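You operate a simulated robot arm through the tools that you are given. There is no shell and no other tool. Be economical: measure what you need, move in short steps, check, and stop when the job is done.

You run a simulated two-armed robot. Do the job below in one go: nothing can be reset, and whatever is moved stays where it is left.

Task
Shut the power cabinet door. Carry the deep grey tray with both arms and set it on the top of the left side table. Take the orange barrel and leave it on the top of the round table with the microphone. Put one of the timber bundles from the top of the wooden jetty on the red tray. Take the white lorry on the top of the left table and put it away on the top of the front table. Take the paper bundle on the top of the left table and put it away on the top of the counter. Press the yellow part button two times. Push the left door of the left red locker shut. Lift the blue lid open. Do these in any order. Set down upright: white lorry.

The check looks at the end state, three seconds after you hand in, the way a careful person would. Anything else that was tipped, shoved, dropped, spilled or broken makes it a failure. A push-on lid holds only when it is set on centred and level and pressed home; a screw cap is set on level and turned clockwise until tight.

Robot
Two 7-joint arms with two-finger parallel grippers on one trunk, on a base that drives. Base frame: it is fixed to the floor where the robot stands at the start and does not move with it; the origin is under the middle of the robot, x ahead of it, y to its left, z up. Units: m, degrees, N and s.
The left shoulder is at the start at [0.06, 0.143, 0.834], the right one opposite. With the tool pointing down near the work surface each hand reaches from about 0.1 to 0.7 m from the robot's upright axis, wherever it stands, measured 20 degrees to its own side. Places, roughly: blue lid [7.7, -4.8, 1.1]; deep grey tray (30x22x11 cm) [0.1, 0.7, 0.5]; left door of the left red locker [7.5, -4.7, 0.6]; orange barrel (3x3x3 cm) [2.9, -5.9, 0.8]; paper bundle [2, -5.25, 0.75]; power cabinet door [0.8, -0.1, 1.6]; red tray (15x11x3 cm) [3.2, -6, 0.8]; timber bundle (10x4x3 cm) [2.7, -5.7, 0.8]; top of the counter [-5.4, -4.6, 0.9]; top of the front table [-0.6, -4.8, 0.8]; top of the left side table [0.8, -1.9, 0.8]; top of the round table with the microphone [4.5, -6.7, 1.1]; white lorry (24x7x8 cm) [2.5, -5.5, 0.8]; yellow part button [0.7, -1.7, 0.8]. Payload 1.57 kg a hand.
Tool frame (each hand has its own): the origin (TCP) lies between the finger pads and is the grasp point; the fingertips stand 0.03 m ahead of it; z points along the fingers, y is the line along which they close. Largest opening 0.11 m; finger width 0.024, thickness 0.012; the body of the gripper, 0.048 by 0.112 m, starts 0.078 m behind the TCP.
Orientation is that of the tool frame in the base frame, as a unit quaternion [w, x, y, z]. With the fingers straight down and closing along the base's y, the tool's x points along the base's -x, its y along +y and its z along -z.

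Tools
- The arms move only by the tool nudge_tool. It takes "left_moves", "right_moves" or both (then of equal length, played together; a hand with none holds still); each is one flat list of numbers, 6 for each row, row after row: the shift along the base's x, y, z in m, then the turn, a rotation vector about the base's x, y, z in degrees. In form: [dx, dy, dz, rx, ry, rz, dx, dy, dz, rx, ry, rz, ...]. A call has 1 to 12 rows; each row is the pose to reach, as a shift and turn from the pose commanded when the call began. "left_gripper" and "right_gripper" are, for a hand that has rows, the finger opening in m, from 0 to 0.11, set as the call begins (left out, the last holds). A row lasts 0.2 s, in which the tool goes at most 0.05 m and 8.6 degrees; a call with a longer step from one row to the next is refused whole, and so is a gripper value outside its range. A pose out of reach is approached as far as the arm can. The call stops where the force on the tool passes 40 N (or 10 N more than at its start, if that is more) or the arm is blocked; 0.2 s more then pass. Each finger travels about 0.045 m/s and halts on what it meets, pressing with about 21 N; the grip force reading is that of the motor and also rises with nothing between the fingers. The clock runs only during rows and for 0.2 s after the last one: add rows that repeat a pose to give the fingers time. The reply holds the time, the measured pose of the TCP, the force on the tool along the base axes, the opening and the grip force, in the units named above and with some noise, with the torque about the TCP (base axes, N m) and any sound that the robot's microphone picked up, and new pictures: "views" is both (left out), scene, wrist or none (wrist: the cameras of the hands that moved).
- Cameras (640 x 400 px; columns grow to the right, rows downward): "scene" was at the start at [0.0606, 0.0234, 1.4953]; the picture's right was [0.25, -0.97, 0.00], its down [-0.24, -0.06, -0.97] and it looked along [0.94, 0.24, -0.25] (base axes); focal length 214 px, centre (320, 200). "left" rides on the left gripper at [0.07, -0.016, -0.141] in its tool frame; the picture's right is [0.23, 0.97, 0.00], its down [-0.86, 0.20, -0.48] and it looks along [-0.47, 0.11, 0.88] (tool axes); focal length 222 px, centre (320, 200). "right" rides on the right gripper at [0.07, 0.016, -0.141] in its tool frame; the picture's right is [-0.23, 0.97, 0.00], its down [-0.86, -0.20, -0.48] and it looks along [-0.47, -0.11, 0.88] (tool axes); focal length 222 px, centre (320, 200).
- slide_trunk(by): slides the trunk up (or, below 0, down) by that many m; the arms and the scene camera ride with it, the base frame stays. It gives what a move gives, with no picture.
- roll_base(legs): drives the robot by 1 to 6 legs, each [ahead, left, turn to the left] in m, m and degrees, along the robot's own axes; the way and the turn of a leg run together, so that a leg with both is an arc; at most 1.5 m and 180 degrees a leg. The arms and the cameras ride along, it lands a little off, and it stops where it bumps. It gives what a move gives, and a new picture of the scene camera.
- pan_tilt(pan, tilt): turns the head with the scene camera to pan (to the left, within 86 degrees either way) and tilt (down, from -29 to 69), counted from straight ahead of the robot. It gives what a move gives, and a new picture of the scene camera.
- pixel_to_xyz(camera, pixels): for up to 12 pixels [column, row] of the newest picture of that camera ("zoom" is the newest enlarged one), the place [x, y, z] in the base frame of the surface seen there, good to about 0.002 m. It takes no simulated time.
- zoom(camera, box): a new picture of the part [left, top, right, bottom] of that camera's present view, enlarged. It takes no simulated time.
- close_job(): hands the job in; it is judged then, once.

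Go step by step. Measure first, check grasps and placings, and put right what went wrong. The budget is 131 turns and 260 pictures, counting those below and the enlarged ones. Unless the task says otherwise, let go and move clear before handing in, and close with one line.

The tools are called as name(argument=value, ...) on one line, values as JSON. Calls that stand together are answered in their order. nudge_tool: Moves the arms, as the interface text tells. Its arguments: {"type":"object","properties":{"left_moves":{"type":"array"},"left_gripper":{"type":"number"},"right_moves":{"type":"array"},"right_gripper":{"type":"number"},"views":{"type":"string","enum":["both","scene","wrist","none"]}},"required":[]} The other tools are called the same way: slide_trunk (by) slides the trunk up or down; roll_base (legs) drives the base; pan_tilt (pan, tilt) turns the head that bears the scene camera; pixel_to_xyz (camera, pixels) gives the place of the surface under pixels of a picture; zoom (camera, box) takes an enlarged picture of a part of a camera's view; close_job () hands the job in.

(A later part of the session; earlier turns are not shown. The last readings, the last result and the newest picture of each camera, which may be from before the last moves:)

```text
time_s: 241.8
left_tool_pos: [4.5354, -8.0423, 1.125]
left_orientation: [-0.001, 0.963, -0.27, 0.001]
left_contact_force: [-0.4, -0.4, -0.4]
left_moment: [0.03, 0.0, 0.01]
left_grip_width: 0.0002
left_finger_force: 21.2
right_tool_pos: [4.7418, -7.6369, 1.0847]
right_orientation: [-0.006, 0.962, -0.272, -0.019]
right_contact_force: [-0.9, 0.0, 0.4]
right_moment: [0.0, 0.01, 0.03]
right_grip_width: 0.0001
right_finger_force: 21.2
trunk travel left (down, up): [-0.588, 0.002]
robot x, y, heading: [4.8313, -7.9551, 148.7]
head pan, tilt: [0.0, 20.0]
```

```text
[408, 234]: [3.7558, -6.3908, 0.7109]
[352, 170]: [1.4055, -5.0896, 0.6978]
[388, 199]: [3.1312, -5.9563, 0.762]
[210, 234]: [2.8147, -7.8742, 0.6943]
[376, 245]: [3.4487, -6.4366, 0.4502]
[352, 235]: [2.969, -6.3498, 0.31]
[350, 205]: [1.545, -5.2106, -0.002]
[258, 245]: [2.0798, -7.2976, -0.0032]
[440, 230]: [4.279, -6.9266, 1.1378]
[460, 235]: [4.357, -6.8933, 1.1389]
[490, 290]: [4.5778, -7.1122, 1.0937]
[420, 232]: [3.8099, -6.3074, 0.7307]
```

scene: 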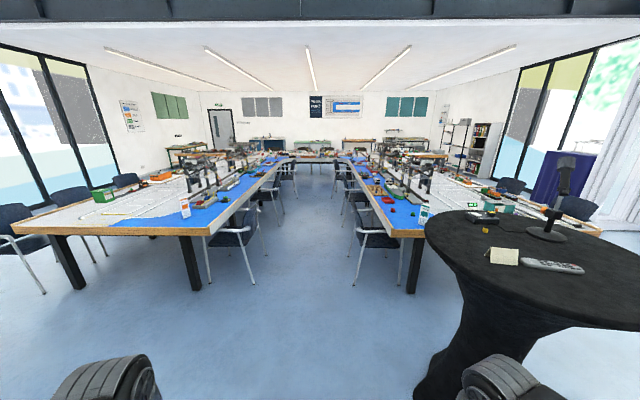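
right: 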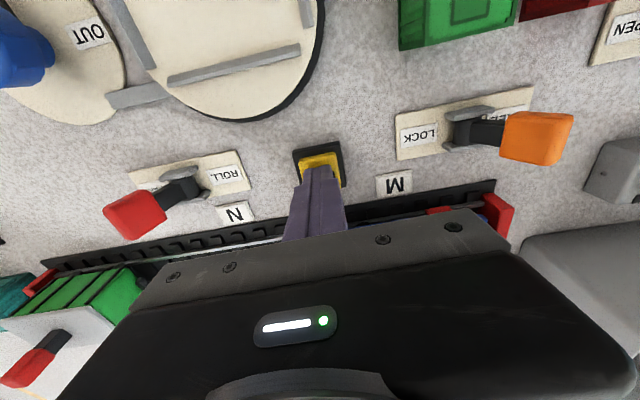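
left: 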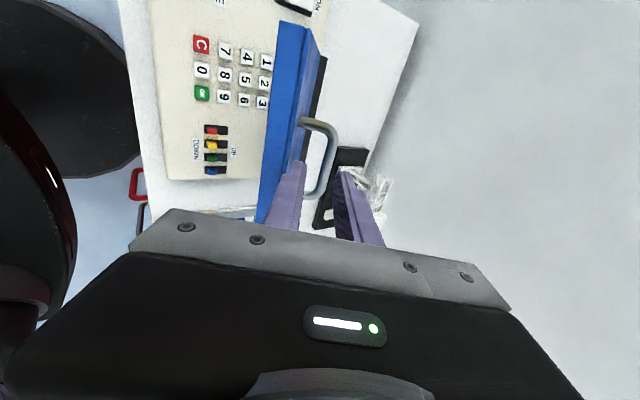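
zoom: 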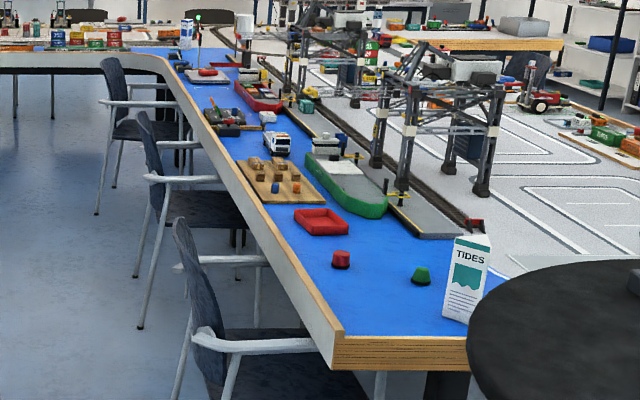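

The jetty, barrels, tray and lorry lie along the inner edge, with chairs in front. I measure chair extents and the items from the enlarged view.

pixel_to_xyz(camera="zoom", pixels=[[325, 345], [262, 261], [182, 225], [195, 330], [235, 180], [140, 118], [140, 325], [190, 195], [205, 265], [178, 120], [105, 62], [97, 212]])

pixel_to_xyz(camera="zoom", pixels=[[320, 222], [295, 188], [275, 188], [255, 165], [277, 163], [275, 145], [262, 178], [283, 175], [240, 165], [318, 200], [230, 72], [320, 345]])

```text
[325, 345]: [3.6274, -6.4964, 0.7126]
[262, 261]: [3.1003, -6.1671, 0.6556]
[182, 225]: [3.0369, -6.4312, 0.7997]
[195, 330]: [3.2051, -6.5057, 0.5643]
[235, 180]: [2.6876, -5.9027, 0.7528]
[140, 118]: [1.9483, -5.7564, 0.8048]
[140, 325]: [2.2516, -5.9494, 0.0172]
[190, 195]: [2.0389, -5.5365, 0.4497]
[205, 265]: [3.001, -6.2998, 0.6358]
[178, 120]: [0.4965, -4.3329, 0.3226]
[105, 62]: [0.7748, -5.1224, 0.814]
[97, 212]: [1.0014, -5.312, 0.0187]
```

```text
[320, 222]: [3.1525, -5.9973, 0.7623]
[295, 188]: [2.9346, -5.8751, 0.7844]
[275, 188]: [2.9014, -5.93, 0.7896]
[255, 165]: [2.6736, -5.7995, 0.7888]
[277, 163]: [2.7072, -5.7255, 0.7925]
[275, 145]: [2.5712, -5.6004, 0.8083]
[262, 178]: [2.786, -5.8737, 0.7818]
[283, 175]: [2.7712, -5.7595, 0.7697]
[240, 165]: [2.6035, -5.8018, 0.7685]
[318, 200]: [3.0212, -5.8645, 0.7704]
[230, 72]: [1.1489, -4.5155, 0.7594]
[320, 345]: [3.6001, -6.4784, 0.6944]
```

Gap between chairs spans A≈5.15–5.88 with their backs at most 0.3 m from the edge, so I can stand in the aisle facing the table there. I drive in and turn to face the jetty.

roll_base(legs=[[0.3, 0.22, -1], [1.3, 0, 0], [1.25, 0, 0], [0, 0, -90]])

pan_tilt(pan=0, tilt=45)

```text
time_s: 260.0
left_tool_pos: [2.2298, -6.2982, 1.1243]
left_orientation: [0.0, -0.476, 0.879, -0.001]
left_contact_force: [0.8, -0.6, 0.3]
left_moment: [-0.02, -0.02, 0.0]
left_grip_width: 0.0
left_finger_force: 21.1
right_tool_pos: [2.6283, -6.518, 1.0848]
right_orientation: [0.018, -0.475, 0.88, 0.008]
right_contact_force: [0.4, -0.5, 0.1]
right_moment: [-0.04, 0.0, -0.01]
right_grip_width: 0.0002
right_finger_force: 21.0
trunk travel left (down, up): [-0.588, 0.002]
robot x, y, heading: [2.3103, -6.5957, 57.0]
head pan, tilt: [0.0, 20.0]
```

scene: 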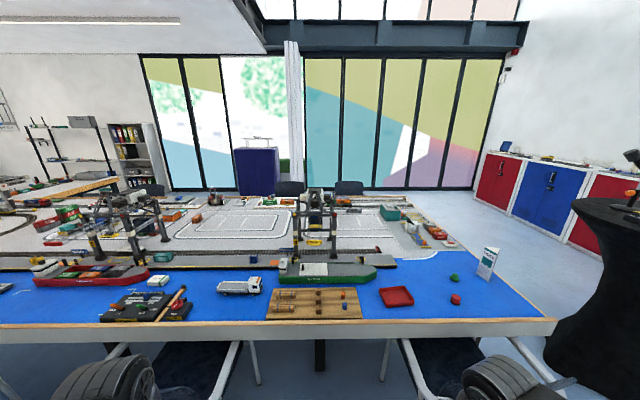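

```text
time_s: 260.9
left_tool_pos: [2.2289, -6.298, 1.1257]
left_orientation: [0.001, -0.477, 0.879, 0.0]
left_contact_force: [0.1, 0.4, 0.7]
left_moment: [-0.01, 0.02, 0.03]
left_grip_width: 0.0
left_finger_force: 21.0
right_tool_pos: [2.6278, -6.5179, 1.0833]
right_orientation: [0.018, -0.474, 0.88, 0.009]
right_contact_force: [0.3, 0.5, -0.6]
right_moment: [0.0, 0.03, -0.04]
right_grip_width: 0.0
right_finger_force: 21.3
trunk travel left (down, up): [-0.588, 0.002]
robot x, y, heading: [2.3092, -6.594, 56.9]
head pan, tilt: [0.0, 45.0]
```

scene: 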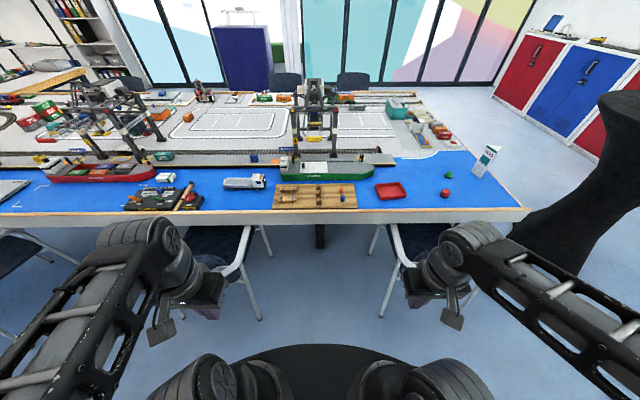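

I edge 0.27 m forward into the gap and zoom on the jetty.

roll_base(legs=[[0.27, 0, 0.8]])

zoom(camera="scene", box=[180, 170, 480, 290])

```text
time_s: 262.8
left_tool_pos: [2.3705, -6.0711, 1.1251]
left_orientation: [0.0, -0.483, 0.876, -0.002]
left_contact_force: [0.2, 0.1, -0.5]
left_moment: [-0.02, 0.0, 0.03]
left_grip_width: 0.0002
left_finger_force: 20.9
right_tool_pos: [2.7743, -6.2856, 1.0849]
right_orientation: [0.018, -0.48, 0.877, 0.009]
right_contact_force: [0.3, 0.3, 0.3]
right_moment: [0.02, 0.02, 0.03]
right_grip_width: 0.0
right_finger_force: 21.0
trunk travel left (down, up): [-0.588, 0.002]
robot x, y, heading: [2.4559, -6.3662, 57.6]
head pan, tilt: [0.0, 45.0]
```

scene: 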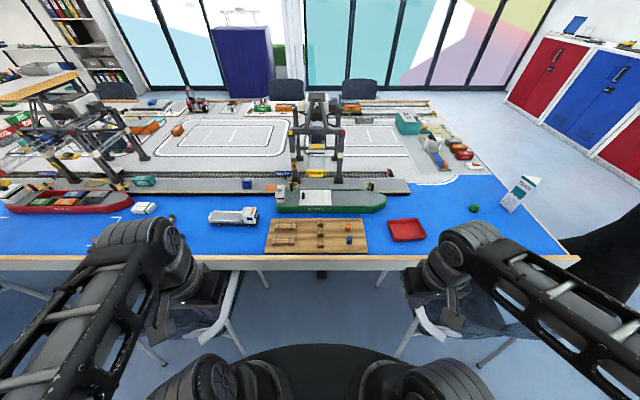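

```text
2.13 times, centred on (330, 230) of scene
```

zoom: 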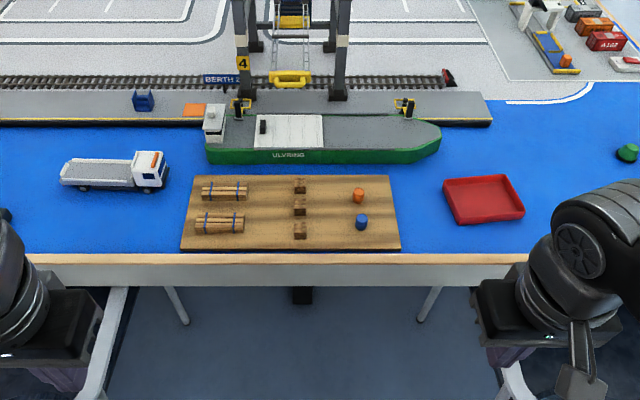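

pixel_to_xyz(camera="zoom", pixels=[[198, 221], [241, 218], [219, 218], [205, 189], [245, 189], [358, 191], [450, 187], [515, 178], [460, 222], [520, 212], [485, 200], [358, 202]])

pixel_to_xyz(camera="zoom", pixels=[[75, 172], [63, 185], [165, 175], [150, 155], [145, 162], [120, 172], [110, 185], [100, 158], [160, 160], [219, 225]])

```text
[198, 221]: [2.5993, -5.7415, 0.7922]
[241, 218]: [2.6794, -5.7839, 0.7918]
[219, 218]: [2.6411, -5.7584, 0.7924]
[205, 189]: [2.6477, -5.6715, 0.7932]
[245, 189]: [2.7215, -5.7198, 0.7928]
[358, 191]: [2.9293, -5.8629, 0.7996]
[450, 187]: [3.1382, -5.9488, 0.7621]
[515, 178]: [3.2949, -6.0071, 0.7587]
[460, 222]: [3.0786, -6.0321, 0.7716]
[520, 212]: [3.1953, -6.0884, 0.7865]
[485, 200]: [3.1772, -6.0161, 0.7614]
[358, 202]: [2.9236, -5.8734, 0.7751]
```

```text
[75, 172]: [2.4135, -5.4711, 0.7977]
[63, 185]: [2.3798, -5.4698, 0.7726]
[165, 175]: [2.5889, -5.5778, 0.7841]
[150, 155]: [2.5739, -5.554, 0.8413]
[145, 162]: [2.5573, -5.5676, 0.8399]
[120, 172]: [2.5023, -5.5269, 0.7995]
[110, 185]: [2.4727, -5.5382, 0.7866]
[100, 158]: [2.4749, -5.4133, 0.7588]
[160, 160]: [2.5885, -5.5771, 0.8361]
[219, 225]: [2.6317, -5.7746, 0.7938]
```

Near timber bundle: centre [2.640,-5.762], top 0.793, lying along the table edge. I swing the right hand over it, turned 90° to close across its width.

nudge_tool(right_moves=[-0.011, 0.043, 0, 0, 0, 7.5, -0.022, 0.087, 0, 0, 0, 15, -0.033, 0.131, 0, 0, 0, 22.5, -0.045, 0.175, 0, 0, 0, 30, -0.056, 0.218, -0.01, 0, 0, 37.5, -0.067, 0.262, -0.02, 0, 0, 45, -0.078, 0.306, -0.03, 0, 0, 52.5, -0.089, 0.349, -0.05, 0, 0, 60, -0.1, 0.393, -0.07, 0, 0, 67.5, -0.112, 0.437, -0.09, 0, 0, 75, -0.123, 0.48, -0.11, 0, 0, 82.5, -0.134, 0.524, -0.13, 0, 0, 90], right_gripper=0.07, views="both")

```text
time_s: 265.4
left_tool_pos: [2.3699, -6.0719, 1.1246]
left_orientation: [0.0, -0.483, 0.876, 0.0]
left_contact_force: [-0.6, -0.2, -0.5]
left_moment: [0.0, 0.0, 0.01]
left_grip_width: 0.0001
left_finger_force: 21.1
right_tool_pos: [2.6434, -5.783, 0.9544]
right_orientation: [0.0, 0.954, -0.299, -0.017]
right_contact_force: [0.4, -1.1, -0.8]
right_moment: [0.04, 0.02, -0.01]
right_grip_width: 0.0698
right_finger_force: 0.1
right hand out of reach, approached as far as the arm can: row 12
trunk travel left (down, up): [-0.588, 0.002]
robot x, y, heading: [2.4534, -6.3681, 57.9]
head pan, tilt: [0.0, 45.0]
```

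scene: 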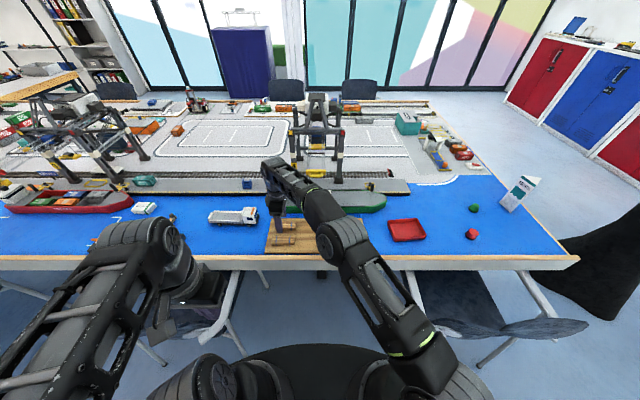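
right: 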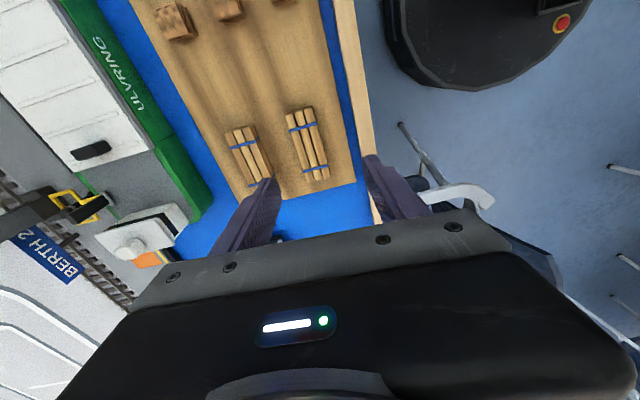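

The hand is close; I read the bundle's exact place from the wrist camera ((308,143)).

pixel_to_xyz(camera="right", pixels=[[292, 118], [308, 112], [308, 143], [313, 172], [325, 168], [300, 145], [316, 140]])

```text
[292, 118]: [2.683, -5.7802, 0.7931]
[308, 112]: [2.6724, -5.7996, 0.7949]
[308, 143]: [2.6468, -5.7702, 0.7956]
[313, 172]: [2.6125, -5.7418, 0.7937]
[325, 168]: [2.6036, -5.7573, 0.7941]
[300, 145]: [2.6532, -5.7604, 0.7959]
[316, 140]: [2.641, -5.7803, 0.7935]
```

I shift 12 mm, descend around the bundle and close.

nudge_tool(right_moves=[0.001, 0.006, -0.04, 0, 0, 2, 0.001, 0.012, -0.08, 0, 0, 4, 0.001, 0.012, -0.12, 0, 0, 4, 0.001, 0.012, -0.153, 0, 0, 4], views="wrist")

```text
time_s: 266.4
left_tool_pos: [2.37, -6.0732, 1.1252]
left_orientation: [0.0, -0.481, 0.877, -0.001]
left_contact_force: [0.5, 0.1, -0.2]
left_moment: [0.03, -0.02, -0.01]
left_grip_width: 0.0002
left_finger_force: 21.1
right_tool_pos: [2.6487, -5.7813, 0.802]
right_orientation: [-0.007, 0.969, -0.247, -0.019]
right_contact_force: [0.2, 0.0, 9.8]
right_moment: [-0.35, 0.09, 0.0]
right_grip_width: 0.0697
right_finger_force: 0.1
right hand out of reach, approached as far as the arm can: row 4
trunk travel left (down, up): [-0.588, 0.002]
robot x, y, heading: [2.4525, -6.3667, 57.8]
head pan, tilt: [0.0, 45.0]
```

right: 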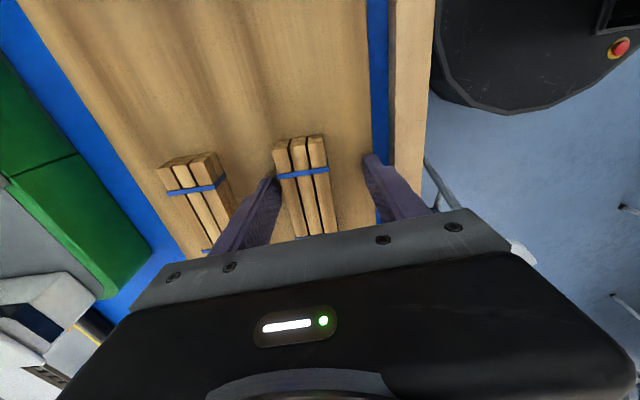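

Fingers straddle the bundle and touch the jetty lightly. I raise 3 mm, close, and lift.

nudge_tool(right_moves=[0, 0, 0.004, 0, 0, 0, 0, 0, 0.004, 0, 0, 0, 0, 0, 0.004, 0, 0, 0, 0, 0, 0.004, 0, 0, 0], right_gripper=0.01, views="none")

nudge_tool(right_moves=[0, 0, 0.03, 0, 0, 0, 0, 0, 0.06, 0, 0, 0, 0, 0, 0.1, 0, 0, 0], views="wrist")

```text
time_s: 267.4
left_tool_pos: [2.3702, -6.0722, 1.1244]
left_orientation: [0.0, -0.482, 0.876, -0.001]
left_contact_force: [0.6, -0.1, -0.3]
left_moment: [-0.03, 0.02, 0.02]
left_grip_width: 0.0
left_finger_force: 20.6
right_tool_pos: [2.6482, -5.7804, 0.8035]
right_orientation: [-0.005, 0.969, -0.247, -0.021]
right_contact_force: [0.5, -0.9, 0.2]
right_moment: [-0.01, 0.02, 0.03]
right_grip_width: 0.0372
right_finger_force: 20.7
trunk travel left (down, up): [-0.588, 0.002]
robot x, y, heading: [2.4534, -6.3683, 57.7]
head pan, tilt: [0.0, 45.0]
```

```text
time_s: 268.2
left_tool_pos: [2.3702, -6.0722, 1.1255]
left_orientation: [0.0, -0.482, 0.876, -0.001]
left_contact_force: [0.2, 0.4, -0.3]
left_moment: [0.0, -0.02, -0.01]
left_grip_width: 0.0
left_finger_force: 20.6
right_tool_pos: [2.6483, -5.7815, 0.9048]
right_orientation: [-0.006, 0.969, -0.247, -0.02]
right_contact_force: [-0.1, -0.2, -0.2]
right_moment: [-0.03, -0.02, -0.02]
right_grip_width: 0.037
right_finger_force: 20.7
trunk travel left (down, up): [-0.588, 0.002]
robot x, y, heading: [2.4535, -6.3684, 57.7]
head pan, tilt: [0.0, 45.0]
```

right: 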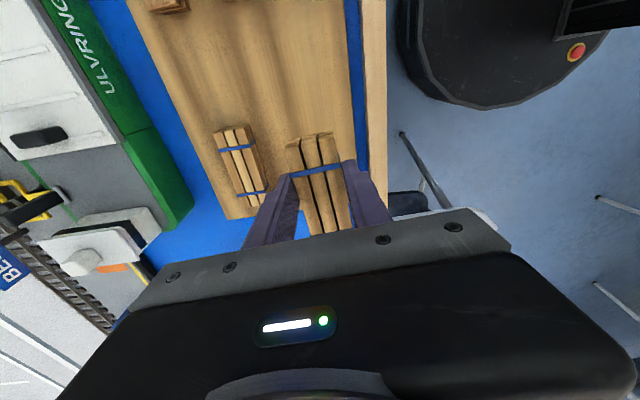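

Bundle held. The red tray is a bit beyond reach, so I edge the base 8 cm forward and 5 cm right first.

roll_base(legs=[[0.08, -0.05, 0]])

zoom(camera="scene", box=[340, 180, 480, 280])

```text
time_s: 269.3
left_tool_pos: [2.4578, -6.0297, 1.1263]
left_orientation: [0.0, -0.483, 0.876, -0.001]
left_contact_force: [-0.1, 0.2, 0.1]
left_moment: [-0.01, 0.04, -0.01]
left_grip_width: 0.0
left_finger_force: 20.8
right_tool_pos: [2.7338, -5.7384, 0.9036]
right_orientation: [-0.005, 0.969, -0.247, -0.02]
right_contact_force: [1.0, 1.0, -0.1]
right_moment: [-0.03, 0.04, 0.0]
right_grip_width: 0.0372
right_finger_force: 21.3
trunk travel left (down, up): [-0.588, 0.002]
robot x, y, heading: [2.5407, -6.328, 57.7]
head pan, tilt: [0.0, 45.0]
```

scene: 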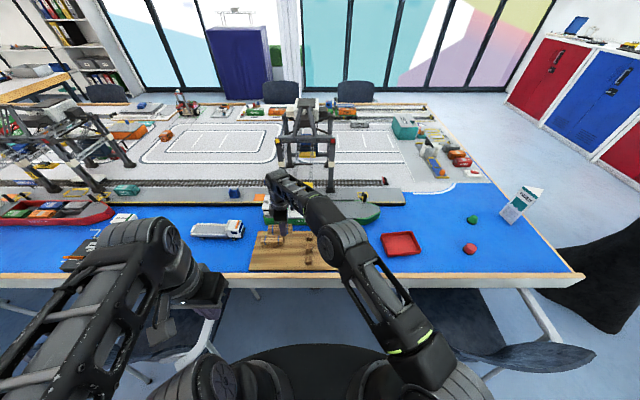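

```text
4.00 times, centred on (410, 230) of scene
```

zoom: 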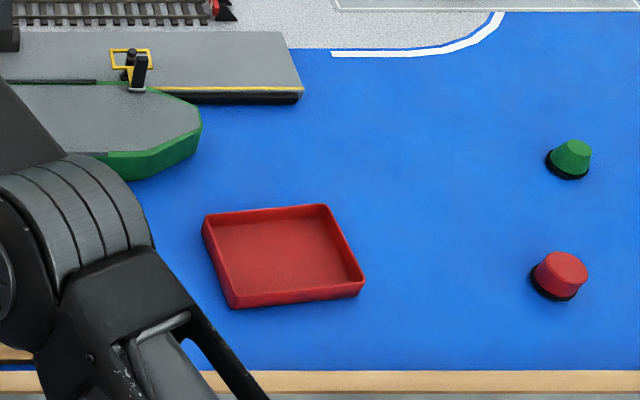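

pixel_to_xyz(camera="zoom", pixels=[[206, 219], [325, 208], [361, 278], [233, 303], [280, 255], [225, 235], [345, 270]])

```text
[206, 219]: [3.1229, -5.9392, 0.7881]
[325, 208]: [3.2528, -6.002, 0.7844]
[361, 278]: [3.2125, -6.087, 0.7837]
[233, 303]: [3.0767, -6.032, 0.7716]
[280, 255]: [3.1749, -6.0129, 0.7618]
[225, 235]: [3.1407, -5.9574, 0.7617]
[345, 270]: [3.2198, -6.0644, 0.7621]
```

Tray centre [3.166,-6.015], floor 0.7615. I carry the bundle over it.

nudge_tool(right_moves=[0.04, -0.026, 0.01, 0, 0, 0, 0.08, -0.051, 0.01, 0, 0, 0, 0.12, -0.077, 0.01, 0, 0, 0, 0.16, -0.102, 0.01, 0, 0, 0, 0.2, -0.128, 0.01, 0, 0, 0, 0.24, -0.153, 0.01, 0, 0, 0, 0.28, -0.179, 0, 0, 0, 0, 0.32, -0.204, 0, 0, 0, 0, 0.36, -0.23, 0, 0, 0, 0, 0.4, -0.256, 0, 0, 0, 1.5, 0.439, -0.281, 0, 0, 0, 2.5], views="both")

```text
time_s: 271.7
left_tool_pos: [2.4569, -6.0315, 1.125]
left_orientation: [-0.001, -0.483, 0.875, 0.0]
left_contact_force: [-1.0, 0.2, 0.3]
left_moment: [0.02, 0.01, 0.0]
left_grip_width: 0.0
left_finger_force: 20.5
right_tool_pos: [3.1736, -6.0207, 0.9025]
right_orientation: [-0.004, 0.974, -0.226, -0.021]
right_contact_force: [0.5, 0.7, -0.3]
right_moment: [-0.02, -0.02, -0.01]
right_grip_width: 0.0374
right_finger_force: 21.0
trunk travel left (down, up): [-0.588, 0.002]
robot x, y, heading: [2.5419, -6.325, 57.5]
head pan, tilt: [0.0, 45.0]
```

scene: 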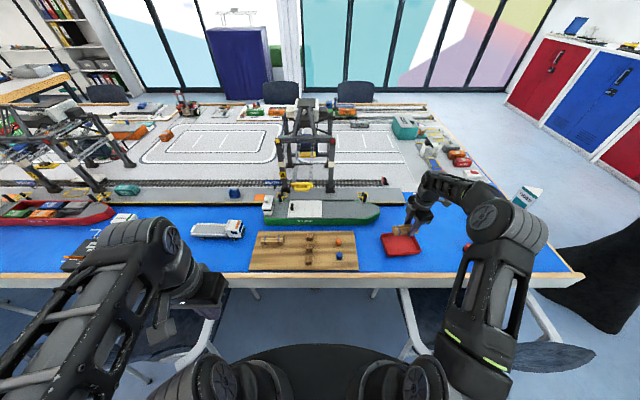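
right: 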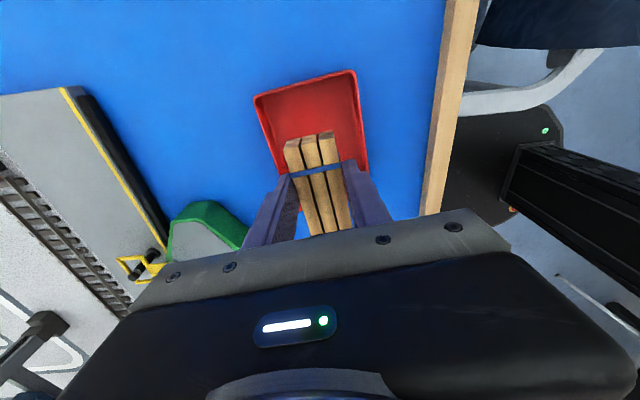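

Well centred over the red tray. Lower and release.

nudge_tool(right_moves=[0, 0, -0.035, 0, 0, 0, 0, 0, -0.07, 0, 0, 0, 0, 0, -0.09, 0, 0, 0, 0, 0, -0.1, 0, 0, 0], views="none")

nudge_tool(right_moves=[0, 0, 0, 0, 0, 0, 0, 0, 0, 0, 0, 0, 0, 0, 0.04, 0, 0, 0, 0, 0, 0.08, 0, 0, 0, 0, 0, 0.12, 0, 0, 0], right_gripper=0.052, views="both")

```text
time_s: 272.7
left_tool_pos: [2.4559, -6.031, 1.1252]
left_orientation: [0.001, -0.483, 0.876, 0.0]
left_contact_force: [0.3, 0.2, 0.0]
left_moment: [0.01, -0.04, -0.01]
left_grip_width: 0.0001
left_finger_force: 21.5
right_tool_pos: [3.1724, -6.0207, 0.8039]
right_orientation: [-0.004, 0.974, -0.225, -0.02]
right_contact_force: [-0.1, 0.3, -0.5]
right_moment: [-0.01, 0.01, -0.06]
right_grip_width: 0.0372
right_finger_force: 20.6
trunk travel left (down, up): [-0.588, 0.002]
robot x, y, heading: [2.54, -6.3294, 57.8]
head pan, tilt: [0.0, 45.0]
```

```text
time_s: 273.9
left_tool_pos: [2.4553, -6.0307, 1.126]
left_orientation: [0.0, -0.483, 0.876, -0.002]
left_contact_force: [-0.1, 0.5, -0.2]
left_moment: [0.03, -0.01, -0.02]
left_grip_width: 0.0003
left_finger_force: 21.4
right_tool_pos: [3.172, -6.0217, 0.925]
right_orientation: [-0.004, 0.974, -0.226, -0.019]
right_contact_force: [0.1, 0.6, 0.6]
right_moment: [0.03, -0.03, -0.01]
right_grip_width: 0.0519
right_finger_force: 0.1
trunk travel left (down, up): [-0.588, 0.002]
robot x, y, heading: [2.541, -6.3274, 57.9]
head pan, tilt: [0.0, 45.0]
```

scene: 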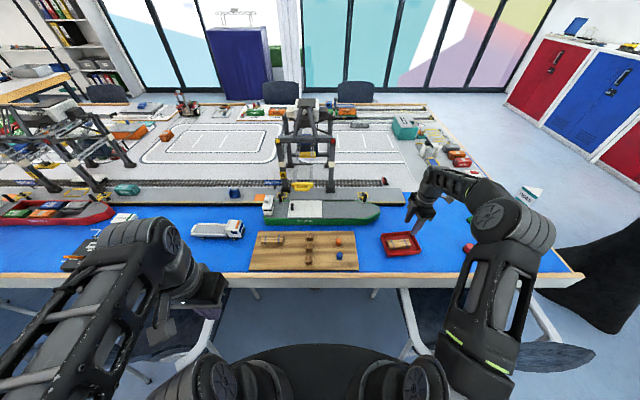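
right: 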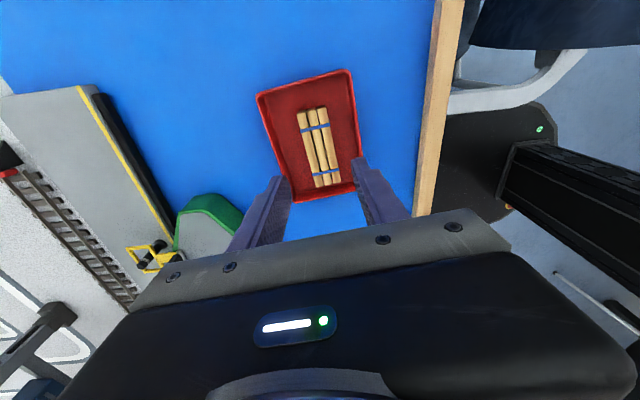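

The timber lies in the red tray. Now the orange barrel at [2.930,-5.863]: move above it.

nudge_tool(right_moves=[-0.04, 0.026, 0, 0, 0, 0, -0.08, 0.053, 0, 0, 0, 0, -0.12, 0.08, 0, 0, 0, 0, -0.16, 0.106, 0, 0, 0, 0, -0.2, 0.132, -0.02, 0, 0, 0, -0.242, 0.158, -0.04, 0, 0, 0], right_gripper=0.045, views="wrist")

zoom(camera="right", box=[220, 80, 420, 230])

```text
refused: row 5 steps farther than a row can; nothing moved
```

```text
2.67 times, centred on (320, 155) of right
```

zoom: 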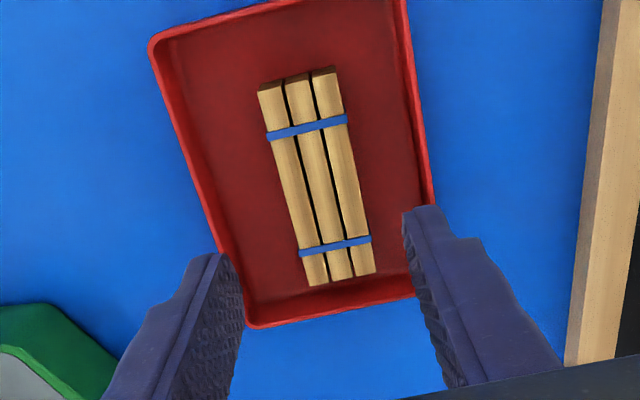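

The timber sits well. I resend with shorter steps.

nudge_tool(right_moves=[-0.04, 0.026, 0, 0, 0, 0, -0.08, 0.052, 0, 0, 0, 0, -0.12, 0.078, 0, 0, 0, 0, -0.16, 0.104, -0.01, 0, 0, 0, -0.2, 0.13, -0.02, 0, 0, 0, -0.235, 0.154, -0.03, 0, 0, 0, -0.242, 0.158, -0.05, 0, 0, 0], right_gripper=0.045, views="wrist")

pixel_to_xyz(camera="right", pixels=[[320, 120], [310, 140], [320, 150], [330, 140], [300, 150], [310, 165], [320, 165], [340, 150], [300, 130], [330, 160]])

```text
time_s: 275.5
left_tool_pos: [2.4568, -6.0317, 1.1247]
left_orientation: [-0.001, -0.482, 0.876, -0.001]
left_contact_force: [-1.2, -0.3, 0.0]
left_moment: [0.01, -0.06, -0.03]
left_grip_width: 0.0
left_finger_force: 21.2
right_tool_pos: [2.9304, -5.8632, 0.8741]
right_orientation: [-0.005, 0.974, -0.226, -0.019]
right_contact_force: [-0.1, 0.2, -0.1]
right_moment: [-0.01, 0.02, 0.0]
right_grip_width: 0.0451
right_finger_force: 0.0
trunk travel left (down, up): [-0.588, 0.002]
robot x, y, heading: [2.544, -6.3275, 57.5]
head pan, tilt: [0.0, 45.0]
```

right: 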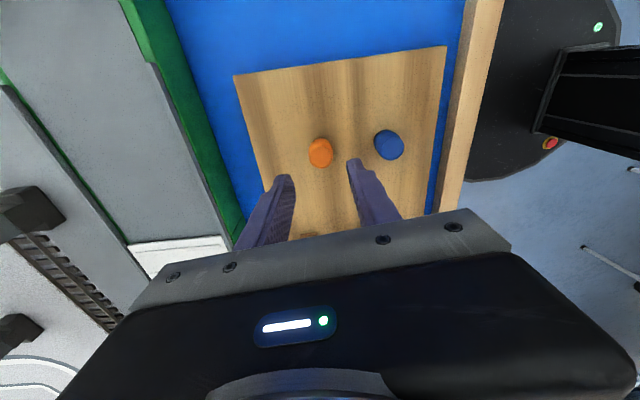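

```text
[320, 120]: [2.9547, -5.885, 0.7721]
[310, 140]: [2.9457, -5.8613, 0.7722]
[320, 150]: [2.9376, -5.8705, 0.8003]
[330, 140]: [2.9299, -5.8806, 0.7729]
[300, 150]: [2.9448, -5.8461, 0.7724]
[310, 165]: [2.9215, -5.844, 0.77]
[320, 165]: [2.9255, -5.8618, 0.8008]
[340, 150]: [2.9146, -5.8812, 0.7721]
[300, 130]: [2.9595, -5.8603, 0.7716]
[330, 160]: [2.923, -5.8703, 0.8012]
```

Centred on the barrel. Down to TCP z 0.806, close and lift.

nudge_tool(right_moves=[-0.001, -0.003, -0.035, 0, 0, 0, -0.001, -0.003, -0.068, 0, 0, 0, -0.001, -0.003, -0.068, 0, 0, 0], views="none")

nudge_tool(right_moves=[0, 0, 0, 0, 0, 0, 0, 0, 0, 0, 0, 0, 0, 0, 0, 0, 0, 0, 0, 0, 0.04, 0, 0, 0, 0, 0, 0.08, 0, 0, 0, 0, 0, 0.12, 0, 0, 0], right_gripper=0.01, views="wrist")

```text
time_s: 276.3
left_tool_pos: [2.4548, -6.0316, 1.125]
left_orientation: [0.0, -0.482, 0.876, -0.001]
left_contact_force: [0.3, -0.7, 0.2]
left_moment: [0.0, 0.01, 0.0]
left_grip_width: 0.0
left_finger_force: 20.9
right_tool_pos: [2.9293, -5.8665, 0.8063]
right_orientation: [-0.005, 0.974, -0.226, -0.019]
right_contact_force: [-0.3, 0.2, 0.1]
right_moment: [-0.02, 0.01, 0.01]
right_grip_width: 0.0448
right_finger_force: 0.1
trunk travel left (down, up): [-0.588, 0.002]
robot x, y, heading: [2.5377, -6.3274, 57.6]
head pan, tilt: [0.0, 45.0]
```

```text
time_s: 277.7
left_tool_pos: [2.4559, -6.031, 1.1253]
left_orientation: [0.001, -0.483, 0.876, -0.001]
left_contact_force: [-0.4, -0.3, 0.1]
left_moment: [0.02, -0.02, -0.02]
left_grip_width: 0.0
left_finger_force: 20.9
right_tool_pos: [2.931, -5.8661, 0.9259]
right_orientation: [-0.004, 0.974, -0.226, -0.02]
right_contact_force: [0.3, 1.1, 0.5]
right_moment: [0.02, 0.0, 0.01]
right_grip_width: 0.0228
right_finger_force: 21.5
trunk travel left (down, up): [-0.588, 0.002]
robot x, y, heading: [2.539, -6.3277, 57.5]
head pan, tilt: [0.0, 45.0]
```

right: 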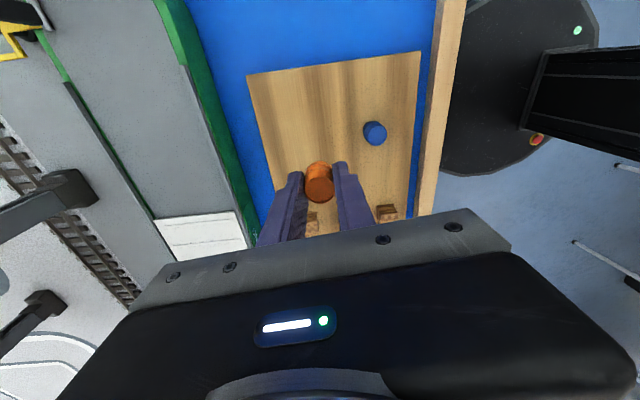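

The barrel is held. With few turns left, I also take the lorry now with the left hand: shift the base slightly left/forward and bring the left hand, turned 90°, over the lorry.

roll_base(legs=[[0.03, 0.055, 0]])

nudge_tool(left_moves=[0.007, 0.037, -0.01, 0, 0, -7.5, 0.014, 0.074, -0.02, 0, 0, -15, 0.021, 0.111, -0.03, 0, 0, -22.5, 0.028, 0.148, -0.045, 0, 0, -30, 0.035, 0.185, -0.06, 0, 0, -37.5, 0.043, 0.222, -0.075, 0, 0, -45, 0.05, 0.259, -0.09, 0, 0, -52.5, 0.057, 0.296, -0.105, 0, 0, -60, 0.064, 0.333, -0.12, 0, 0, -67.5, 0.071, 0.37, -0.135, 0, 0, -75, 0.078, 0.407, -0.15, 0, 0, -82.5, 0.085, 0.444, -0.165, 0, 0, -90], left_gripper=0.105, views="both")

pixel_to_xyz(camera="left", pixels=[[320, 60], [300, 100], [320, 100], [340, 100], [280, 120], [320, 130], [350, 130], [300, 150], [320, 160], [340, 160]])

```text
time_s: 278.7
left_tool_pos: [2.4247, -5.9762, 1.1249]
left_orientation: [0.001, -0.483, 0.876, -0.003]
left_contact_force: [-0.1, 0.0, -0.8]
left_moment: [-0.05, -0.02, -0.02]
left_grip_width: 0.0
left_finger_force: 21.0
right_tool_pos: [2.8997, -5.8095, 0.9243]
right_orientation: [-0.004, 0.974, -0.227, -0.018]
right_contact_force: [-0.9, 0.4, -1.2]
right_moment: [-0.02, 0.01, -0.05]
right_grip_width: 0.023
right_finger_force: 20.5
trunk travel left (down, up): [-0.588, 0.002]
robot x, y, heading: [2.5103, -6.2739, 57.6]
head pan, tilt: [0.0, 45.0]
```

scene: 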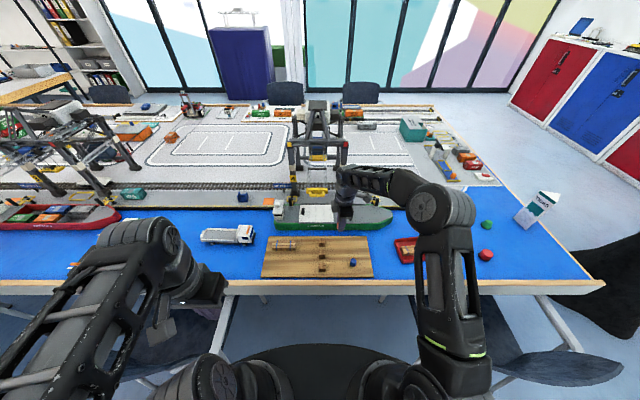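

```text
time_s: 281.3
left_tool_pos: [2.5123, -5.5318, 0.9589]
left_orientation: [0.0, 0.279, 0.96, -0.001]
left_contact_force: [-0.2, -0.3, -0.2]
left_moment: [-0.04, 0.0, 0.0]
left_grip_width: 0.105
left_finger_force: 0.0
right_tool_pos: [2.9, -5.8106, 0.9243]
right_orientation: [-0.005, 0.974, -0.226, -0.019]
right_contact_force: [-0.4, 0.5, 0.8]
right_moment: [-0.01, 0.0, 0.0]
right_grip_width: 0.0226
right_finger_force: 20.9
trunk travel left (down, up): [-0.588, 0.002]
robot x, y, heading: [2.5049, -6.2752, 57.7]
head pan, tilt: [0.0, 45.0]
```

scene: 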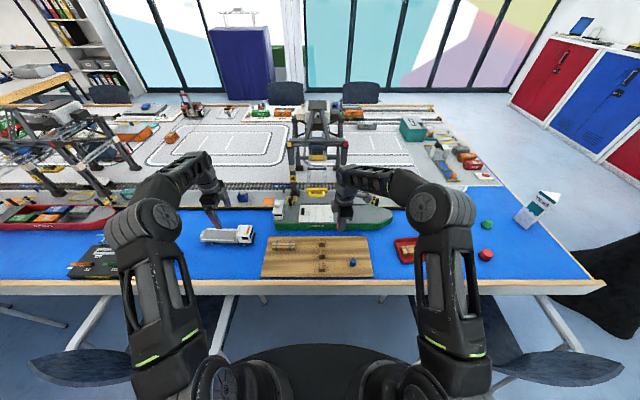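
left: 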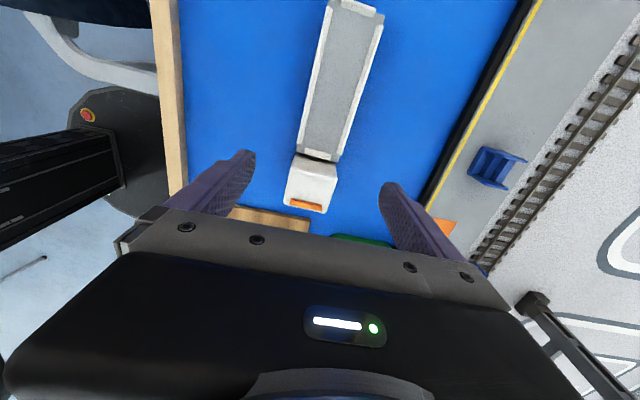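

```text
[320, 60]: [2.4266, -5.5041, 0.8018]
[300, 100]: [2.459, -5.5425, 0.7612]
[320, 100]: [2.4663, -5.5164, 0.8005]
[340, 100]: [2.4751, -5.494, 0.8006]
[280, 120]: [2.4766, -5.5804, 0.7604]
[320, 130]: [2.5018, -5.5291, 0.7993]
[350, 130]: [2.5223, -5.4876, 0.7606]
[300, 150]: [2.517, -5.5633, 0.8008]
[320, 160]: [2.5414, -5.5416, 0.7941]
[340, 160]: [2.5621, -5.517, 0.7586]
```

The lorry is centred between the left fingers (cab at (310,185)). Descend, close, lift in one go.

nudge_tool(left_moves=[0, 0, -0.045, 0, 0, 0, 0, 0, -0.09, 0, 0, 0, 0, 0, -0.135, 0, 0, 0, 0, 0, -0.161, 0, 0, 0, 0, 0, -0.161, 0, 0, 0], views="none")

nudge_tool(left_moves=[0, 0, 0, 0, 0, 0, 0, 0, 0, 0, 0, 0, 0, 0, 0, 0, 0, 0, 0, 0, 0, 0, 0, 0, 0, 0, 0, 0, 0, 0, 0, 0, 0.03, 0, 0, 0, 0, 0, 0.07, 0, 0, 0, 0, 0, 0.11, 0, 0, 0, 0, 0, 0.15, 0, 0, 0], left_gripper=0.03, views="both")

```text
time_s: 282.5
left_tool_pos: [2.5107, -5.5315, 0.7972]
left_orientation: [0.0, 0.279, 0.96, -0.001]
left_contact_force: [-0.1, 0.3, -0.1]
left_moment: [0.0, -0.01, -0.01]
left_grip_width: 0.1052
left_finger_force: 0.1
right_tool_pos: [2.9007, -5.8109, 0.9251]
right_orientation: [-0.005, 0.974, -0.227, -0.02]
right_contact_force: [0.5, -0.2, 1.1]
right_moment: [0.0, 0.04, -0.01]
right_grip_width: 0.0225
right_finger_force: 21.0
trunk travel left (down, up): [-0.588, 0.002]
robot x, y, heading: [2.5093, -6.2709, 57.4]
head pan, tilt: [0.0, 45.0]
```

```text
time_s: 284.5
left_tool_pos: [2.5117, -5.532, 0.9503]
left_orientation: [0.0, 0.277, 0.961, -0.002]
left_contact_force: [0.6, -0.6, -3.0]
left_moment: [0.01, -0.02, 0.03]
left_grip_width: 0.0636
left_finger_force: 21.2
right_tool_pos: [2.8998, -5.8107, 0.9244]
right_orientation: [-0.005, 0.974, -0.226, -0.02]
right_contact_force: [0.6, -0.6, -0.4]
right_moment: [0.01, -0.03, 0.02]
right_grip_width: 0.0226
right_finger_force: 21.1
trunk travel left (down, up): [-0.588, 0.002]
robot x, y, heading: [2.5062, -6.2744, 57.5]
head pan, tilt: [0.0, 45.0]
```

scene: 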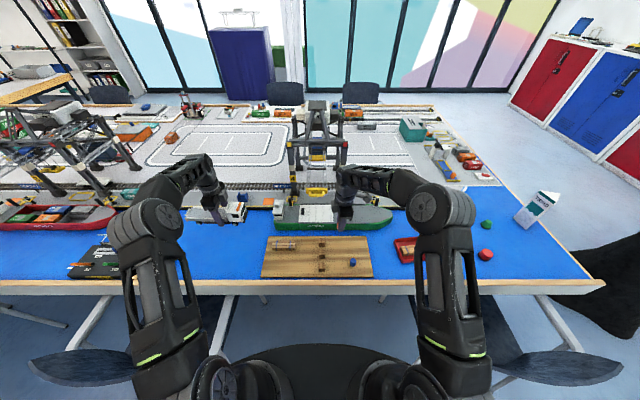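
left: 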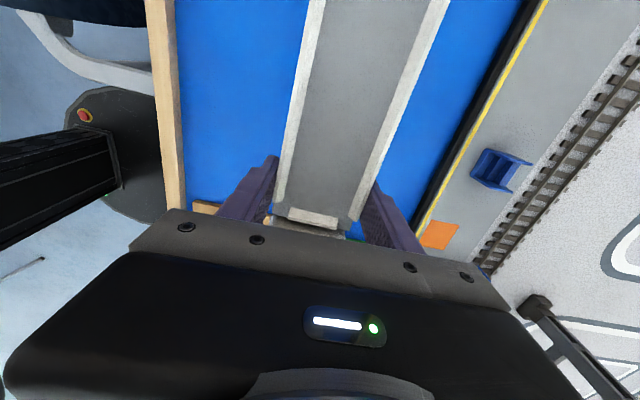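

Lorry held level. I draw both hands in and up, then back off, strafe along the aisle to the round table and look at its top.

nudge_tool(left_moves=[-0.01, -0.015, 0.03, 0, 0, 0, -0.02, -0.03, 0.06, 0, 0, 0, -0.03, -0.045, 0.09, 0, 0, 0, -0.04, -0.06, 0.11, 0, 0, 0, -0.05, -0.08, 0.13, 0, 0, 0, -0.06, -0.1, 0.13, 0, 0, 0], right_moves=[-0.01, -0.015, 0.04, 0, 0, 0, -0.02, -0.03, 0.08, 0, 0, 0, -0.03, -0.045, 0.12, 0, 0, 0, -0.04, -0.06, 0.16, 0, 0, 0, -0.05, -0.08, 0.2, 0, 0, 0, -0.06, -0.1, 0.23, 0, 0, 0], views="none")

roll_base(legs=[[-0.3, 0, 0], [0, -1.42, 0], [0, 0, -30], [0.22, 0, 0]])

pan_tilt(pan=0, tilt=35)

```text
time_s: 285.9
left_tool_pos: [2.4496, -5.6329, 1.0788]
left_orientation: [0.0, 0.277, 0.961, -0.001]
left_contact_force: [0.3, -0.4, -3.0]
left_moment: [-0.03, -0.05, 0.02]
left_grip_width: 0.0637
left_finger_force: 20.5
right_tool_pos: [2.839, -5.9123, 1.1559]
right_orientation: [-0.005, 0.974, -0.226, -0.019]
right_contact_force: [0.3, -0.5, -0.5]
right_moment: [-0.01, 0.01, 0.01]
right_grip_width: 0.0226
right_finger_force: 21.2
trunk travel left (down, up): [-0.588, 0.002]
robot x, y, heading: [2.5076, -6.2714, 57.5]
head pan, tilt: [0.0, 45.0]
```

```text
time_s: 297.4
left_tool_pos: [4.0116, -6.5922, 1.0782]
left_orientation: [-0.001, 0.515, 0.857, -0.002]
left_contact_force: [1.1, 0.6, -3.8]
left_moment: [-0.01, 0.05, 0.02]
left_grip_width: 0.0632
left_finger_force: 21.2
right_tool_pos: [4.2127, -7.0283, 1.1541]
right_orientation: [-0.01, 0.884, -0.468, -0.018]
right_contact_force: [0.6, 0.2, 0.1]
right_moment: [-0.02, 0.02, 0.02]
right_grip_width: 0.0224
right_finger_force: 20.5
trunk travel left (down, up): [-0.588, 0.002]
robot x, y, heading: [3.7443, -7.1775, 28.0]
head pan, tilt: [0.0, 45.0]
```

scene: 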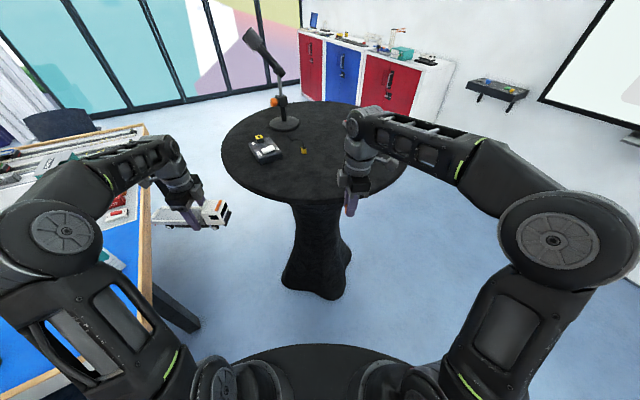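

```text
time_s: 298.1
left_tool_pos: [4.0096, -6.5937, 1.077]
left_orientation: [-0.001, 0.515, 0.857, 0.0]
left_contact_force: [0.1, -0.2, -2.3]
left_moment: [-0.02, -0.01, -0.03]
left_grip_width: 0.0633
left_finger_force: 20.8
right_tool_pos: [4.2113, -7.0286, 1.1551]
right_orientation: [-0.01, 0.884, -0.468, -0.018]
right_contact_force: [-0.3, 0.5, -1.1]
right_moment: [-0.01, 0.0, -0.01]
right_grip_width: 0.0226
right_finger_force: 21.0
trunk travel left (down, up): [-0.588, 0.002]
robot x, y, heading: [3.7466, -7.1769, 28.2]
head pan, tilt: [0.0, 35.0]
```

scene: 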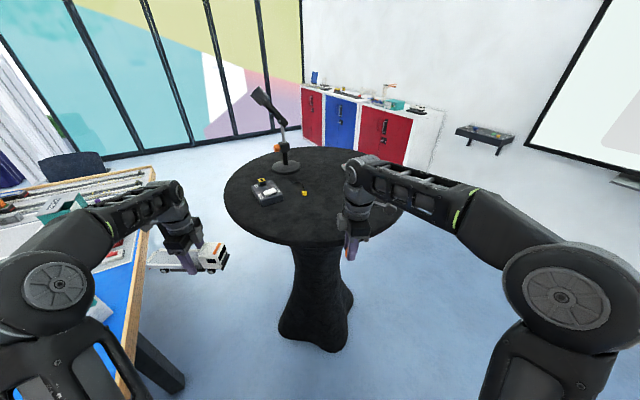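

The round table's near part around (305,220) is free. I measure it.

pixel_to_xyz(camera="scene", pixels=[[290, 225], [315, 222], [310, 208], [325, 205], [330, 238], [265, 195], [304, 192], [300, 236]])

zoom(camera="scene", box=[210, 130, 430, 268])

```text
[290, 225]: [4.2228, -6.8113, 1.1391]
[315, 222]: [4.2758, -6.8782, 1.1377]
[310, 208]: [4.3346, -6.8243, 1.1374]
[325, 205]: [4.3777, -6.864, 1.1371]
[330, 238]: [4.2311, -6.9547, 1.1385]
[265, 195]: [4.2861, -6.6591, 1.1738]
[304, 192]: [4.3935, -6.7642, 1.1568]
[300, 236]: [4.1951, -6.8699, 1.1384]
```

```text
2.90 times, centred on (320, 199) of scene
```

zoom: 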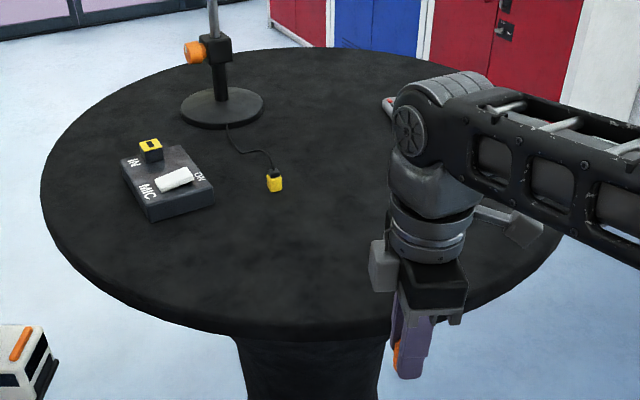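

Table top is z 1.138, so the barrel needs TCP ≥1.19 on the way in. I raise the right hand and move it over the free spot [4.29,-6.90].

nudge_tool(right_moves=[0, 0, 0.025, 0, 0, 0, 0, 0, 0.05, 0, 0, 0], views="scene")

```text
time_s: 298.7
left_tool_pos: [4.0114, -6.5929, 1.0785]
left_orientation: [-0.001, 0.515, 0.857, -0.001]
left_contact_force: [0.1, -0.7, -3.7]
left_moment: [-0.01, -0.01, -0.01]
left_grip_width: 0.0629
left_finger_force: 21.2
right_tool_pos: [4.2115, -7.0282, 1.1678]
right_orientation: [-0.01, 0.884, -0.468, -0.018]
right_contact_force: [0.0, 0.0, -0.2]
right_moment: [0.02, -0.01, 0.0]
right_grip_width: 0.0225
right_finger_force: 21.2
right hand out of reach, approached as far as the arm can: row 1, 2
trunk travel left (down, up): [-0.588, 0.002]
robot x, y, heading: [3.741, -7.1795, 27.7]
head pan, tilt: [0.0, 35.0]
```

scene: 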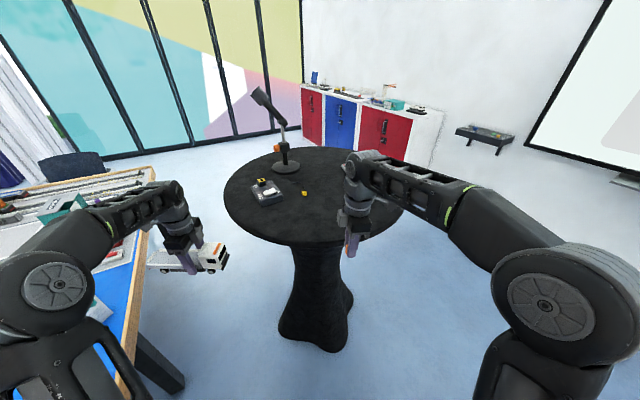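

The upright hand tops out at 1.168, so I tilt it 15° (fingers slightly forward) to gain height, move over the spot, and lower to touch.

nudge_tool(right_moves=[0, 0, 0.01, 3.5, -6.6, 0, 0, 0, 0.03, 7, -13.2, 0, 0, 0, 0.045, 7, -13.2, 0, 0.02, 0.032, 0.045, 7, -13.2, 0, 0.04, 0.064, 0.045, 7, -13.2, 0, 0.06, 0.096, 0.045, 7, -13.2, 0, 0.079, 0.128, 0.045, 7, -13.2, 0, 0.079, 0.128, 0.025, 7, -13.2, 0, 0.079, 0.128, 0.012, 7, -13.2, 0, 0.079, 0.128, 0.009, 7, -13.2, 0], views="both")

```text
time_s: 300.9
left_tool_pos: [4.0108, -6.5932, 1.0795]
left_orientation: [0.0, 0.515, 0.857, -0.001]
left_contact_force: [-0.7, -0.8, -2.8]
left_moment: [-0.01, 0.01, -0.03]
left_grip_width: 0.063
left_finger_force: 20.6
right_tool_pos: [4.2901, -6.9, 1.178]
right_orientation: [-0.12, 0.877, -0.462, 0.055]
right_contact_force: [1.6, 0.7, 6.7]
right_moment: [0.07, -0.06, 0.03]
right_grip_width: 0.0224
right_finger_force: 20.4
trunk travel left (down, up): [-0.588, 0.002]
robot x, y, heading: [3.7467, -7.1759, 28.0]
head pan, tilt: [0.0, 35.0]
```

scene: 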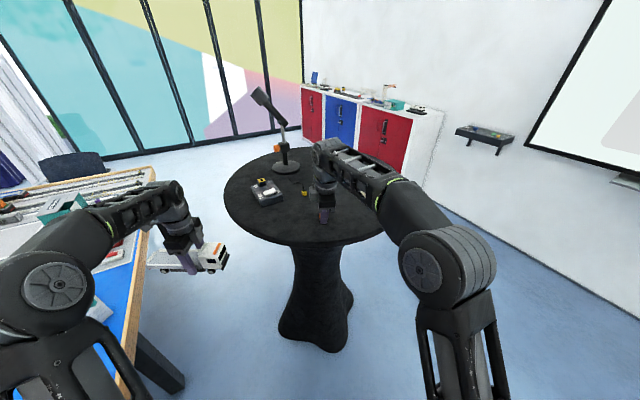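
right: 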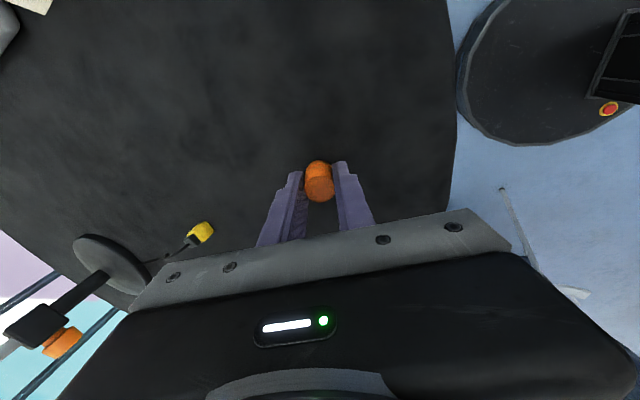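

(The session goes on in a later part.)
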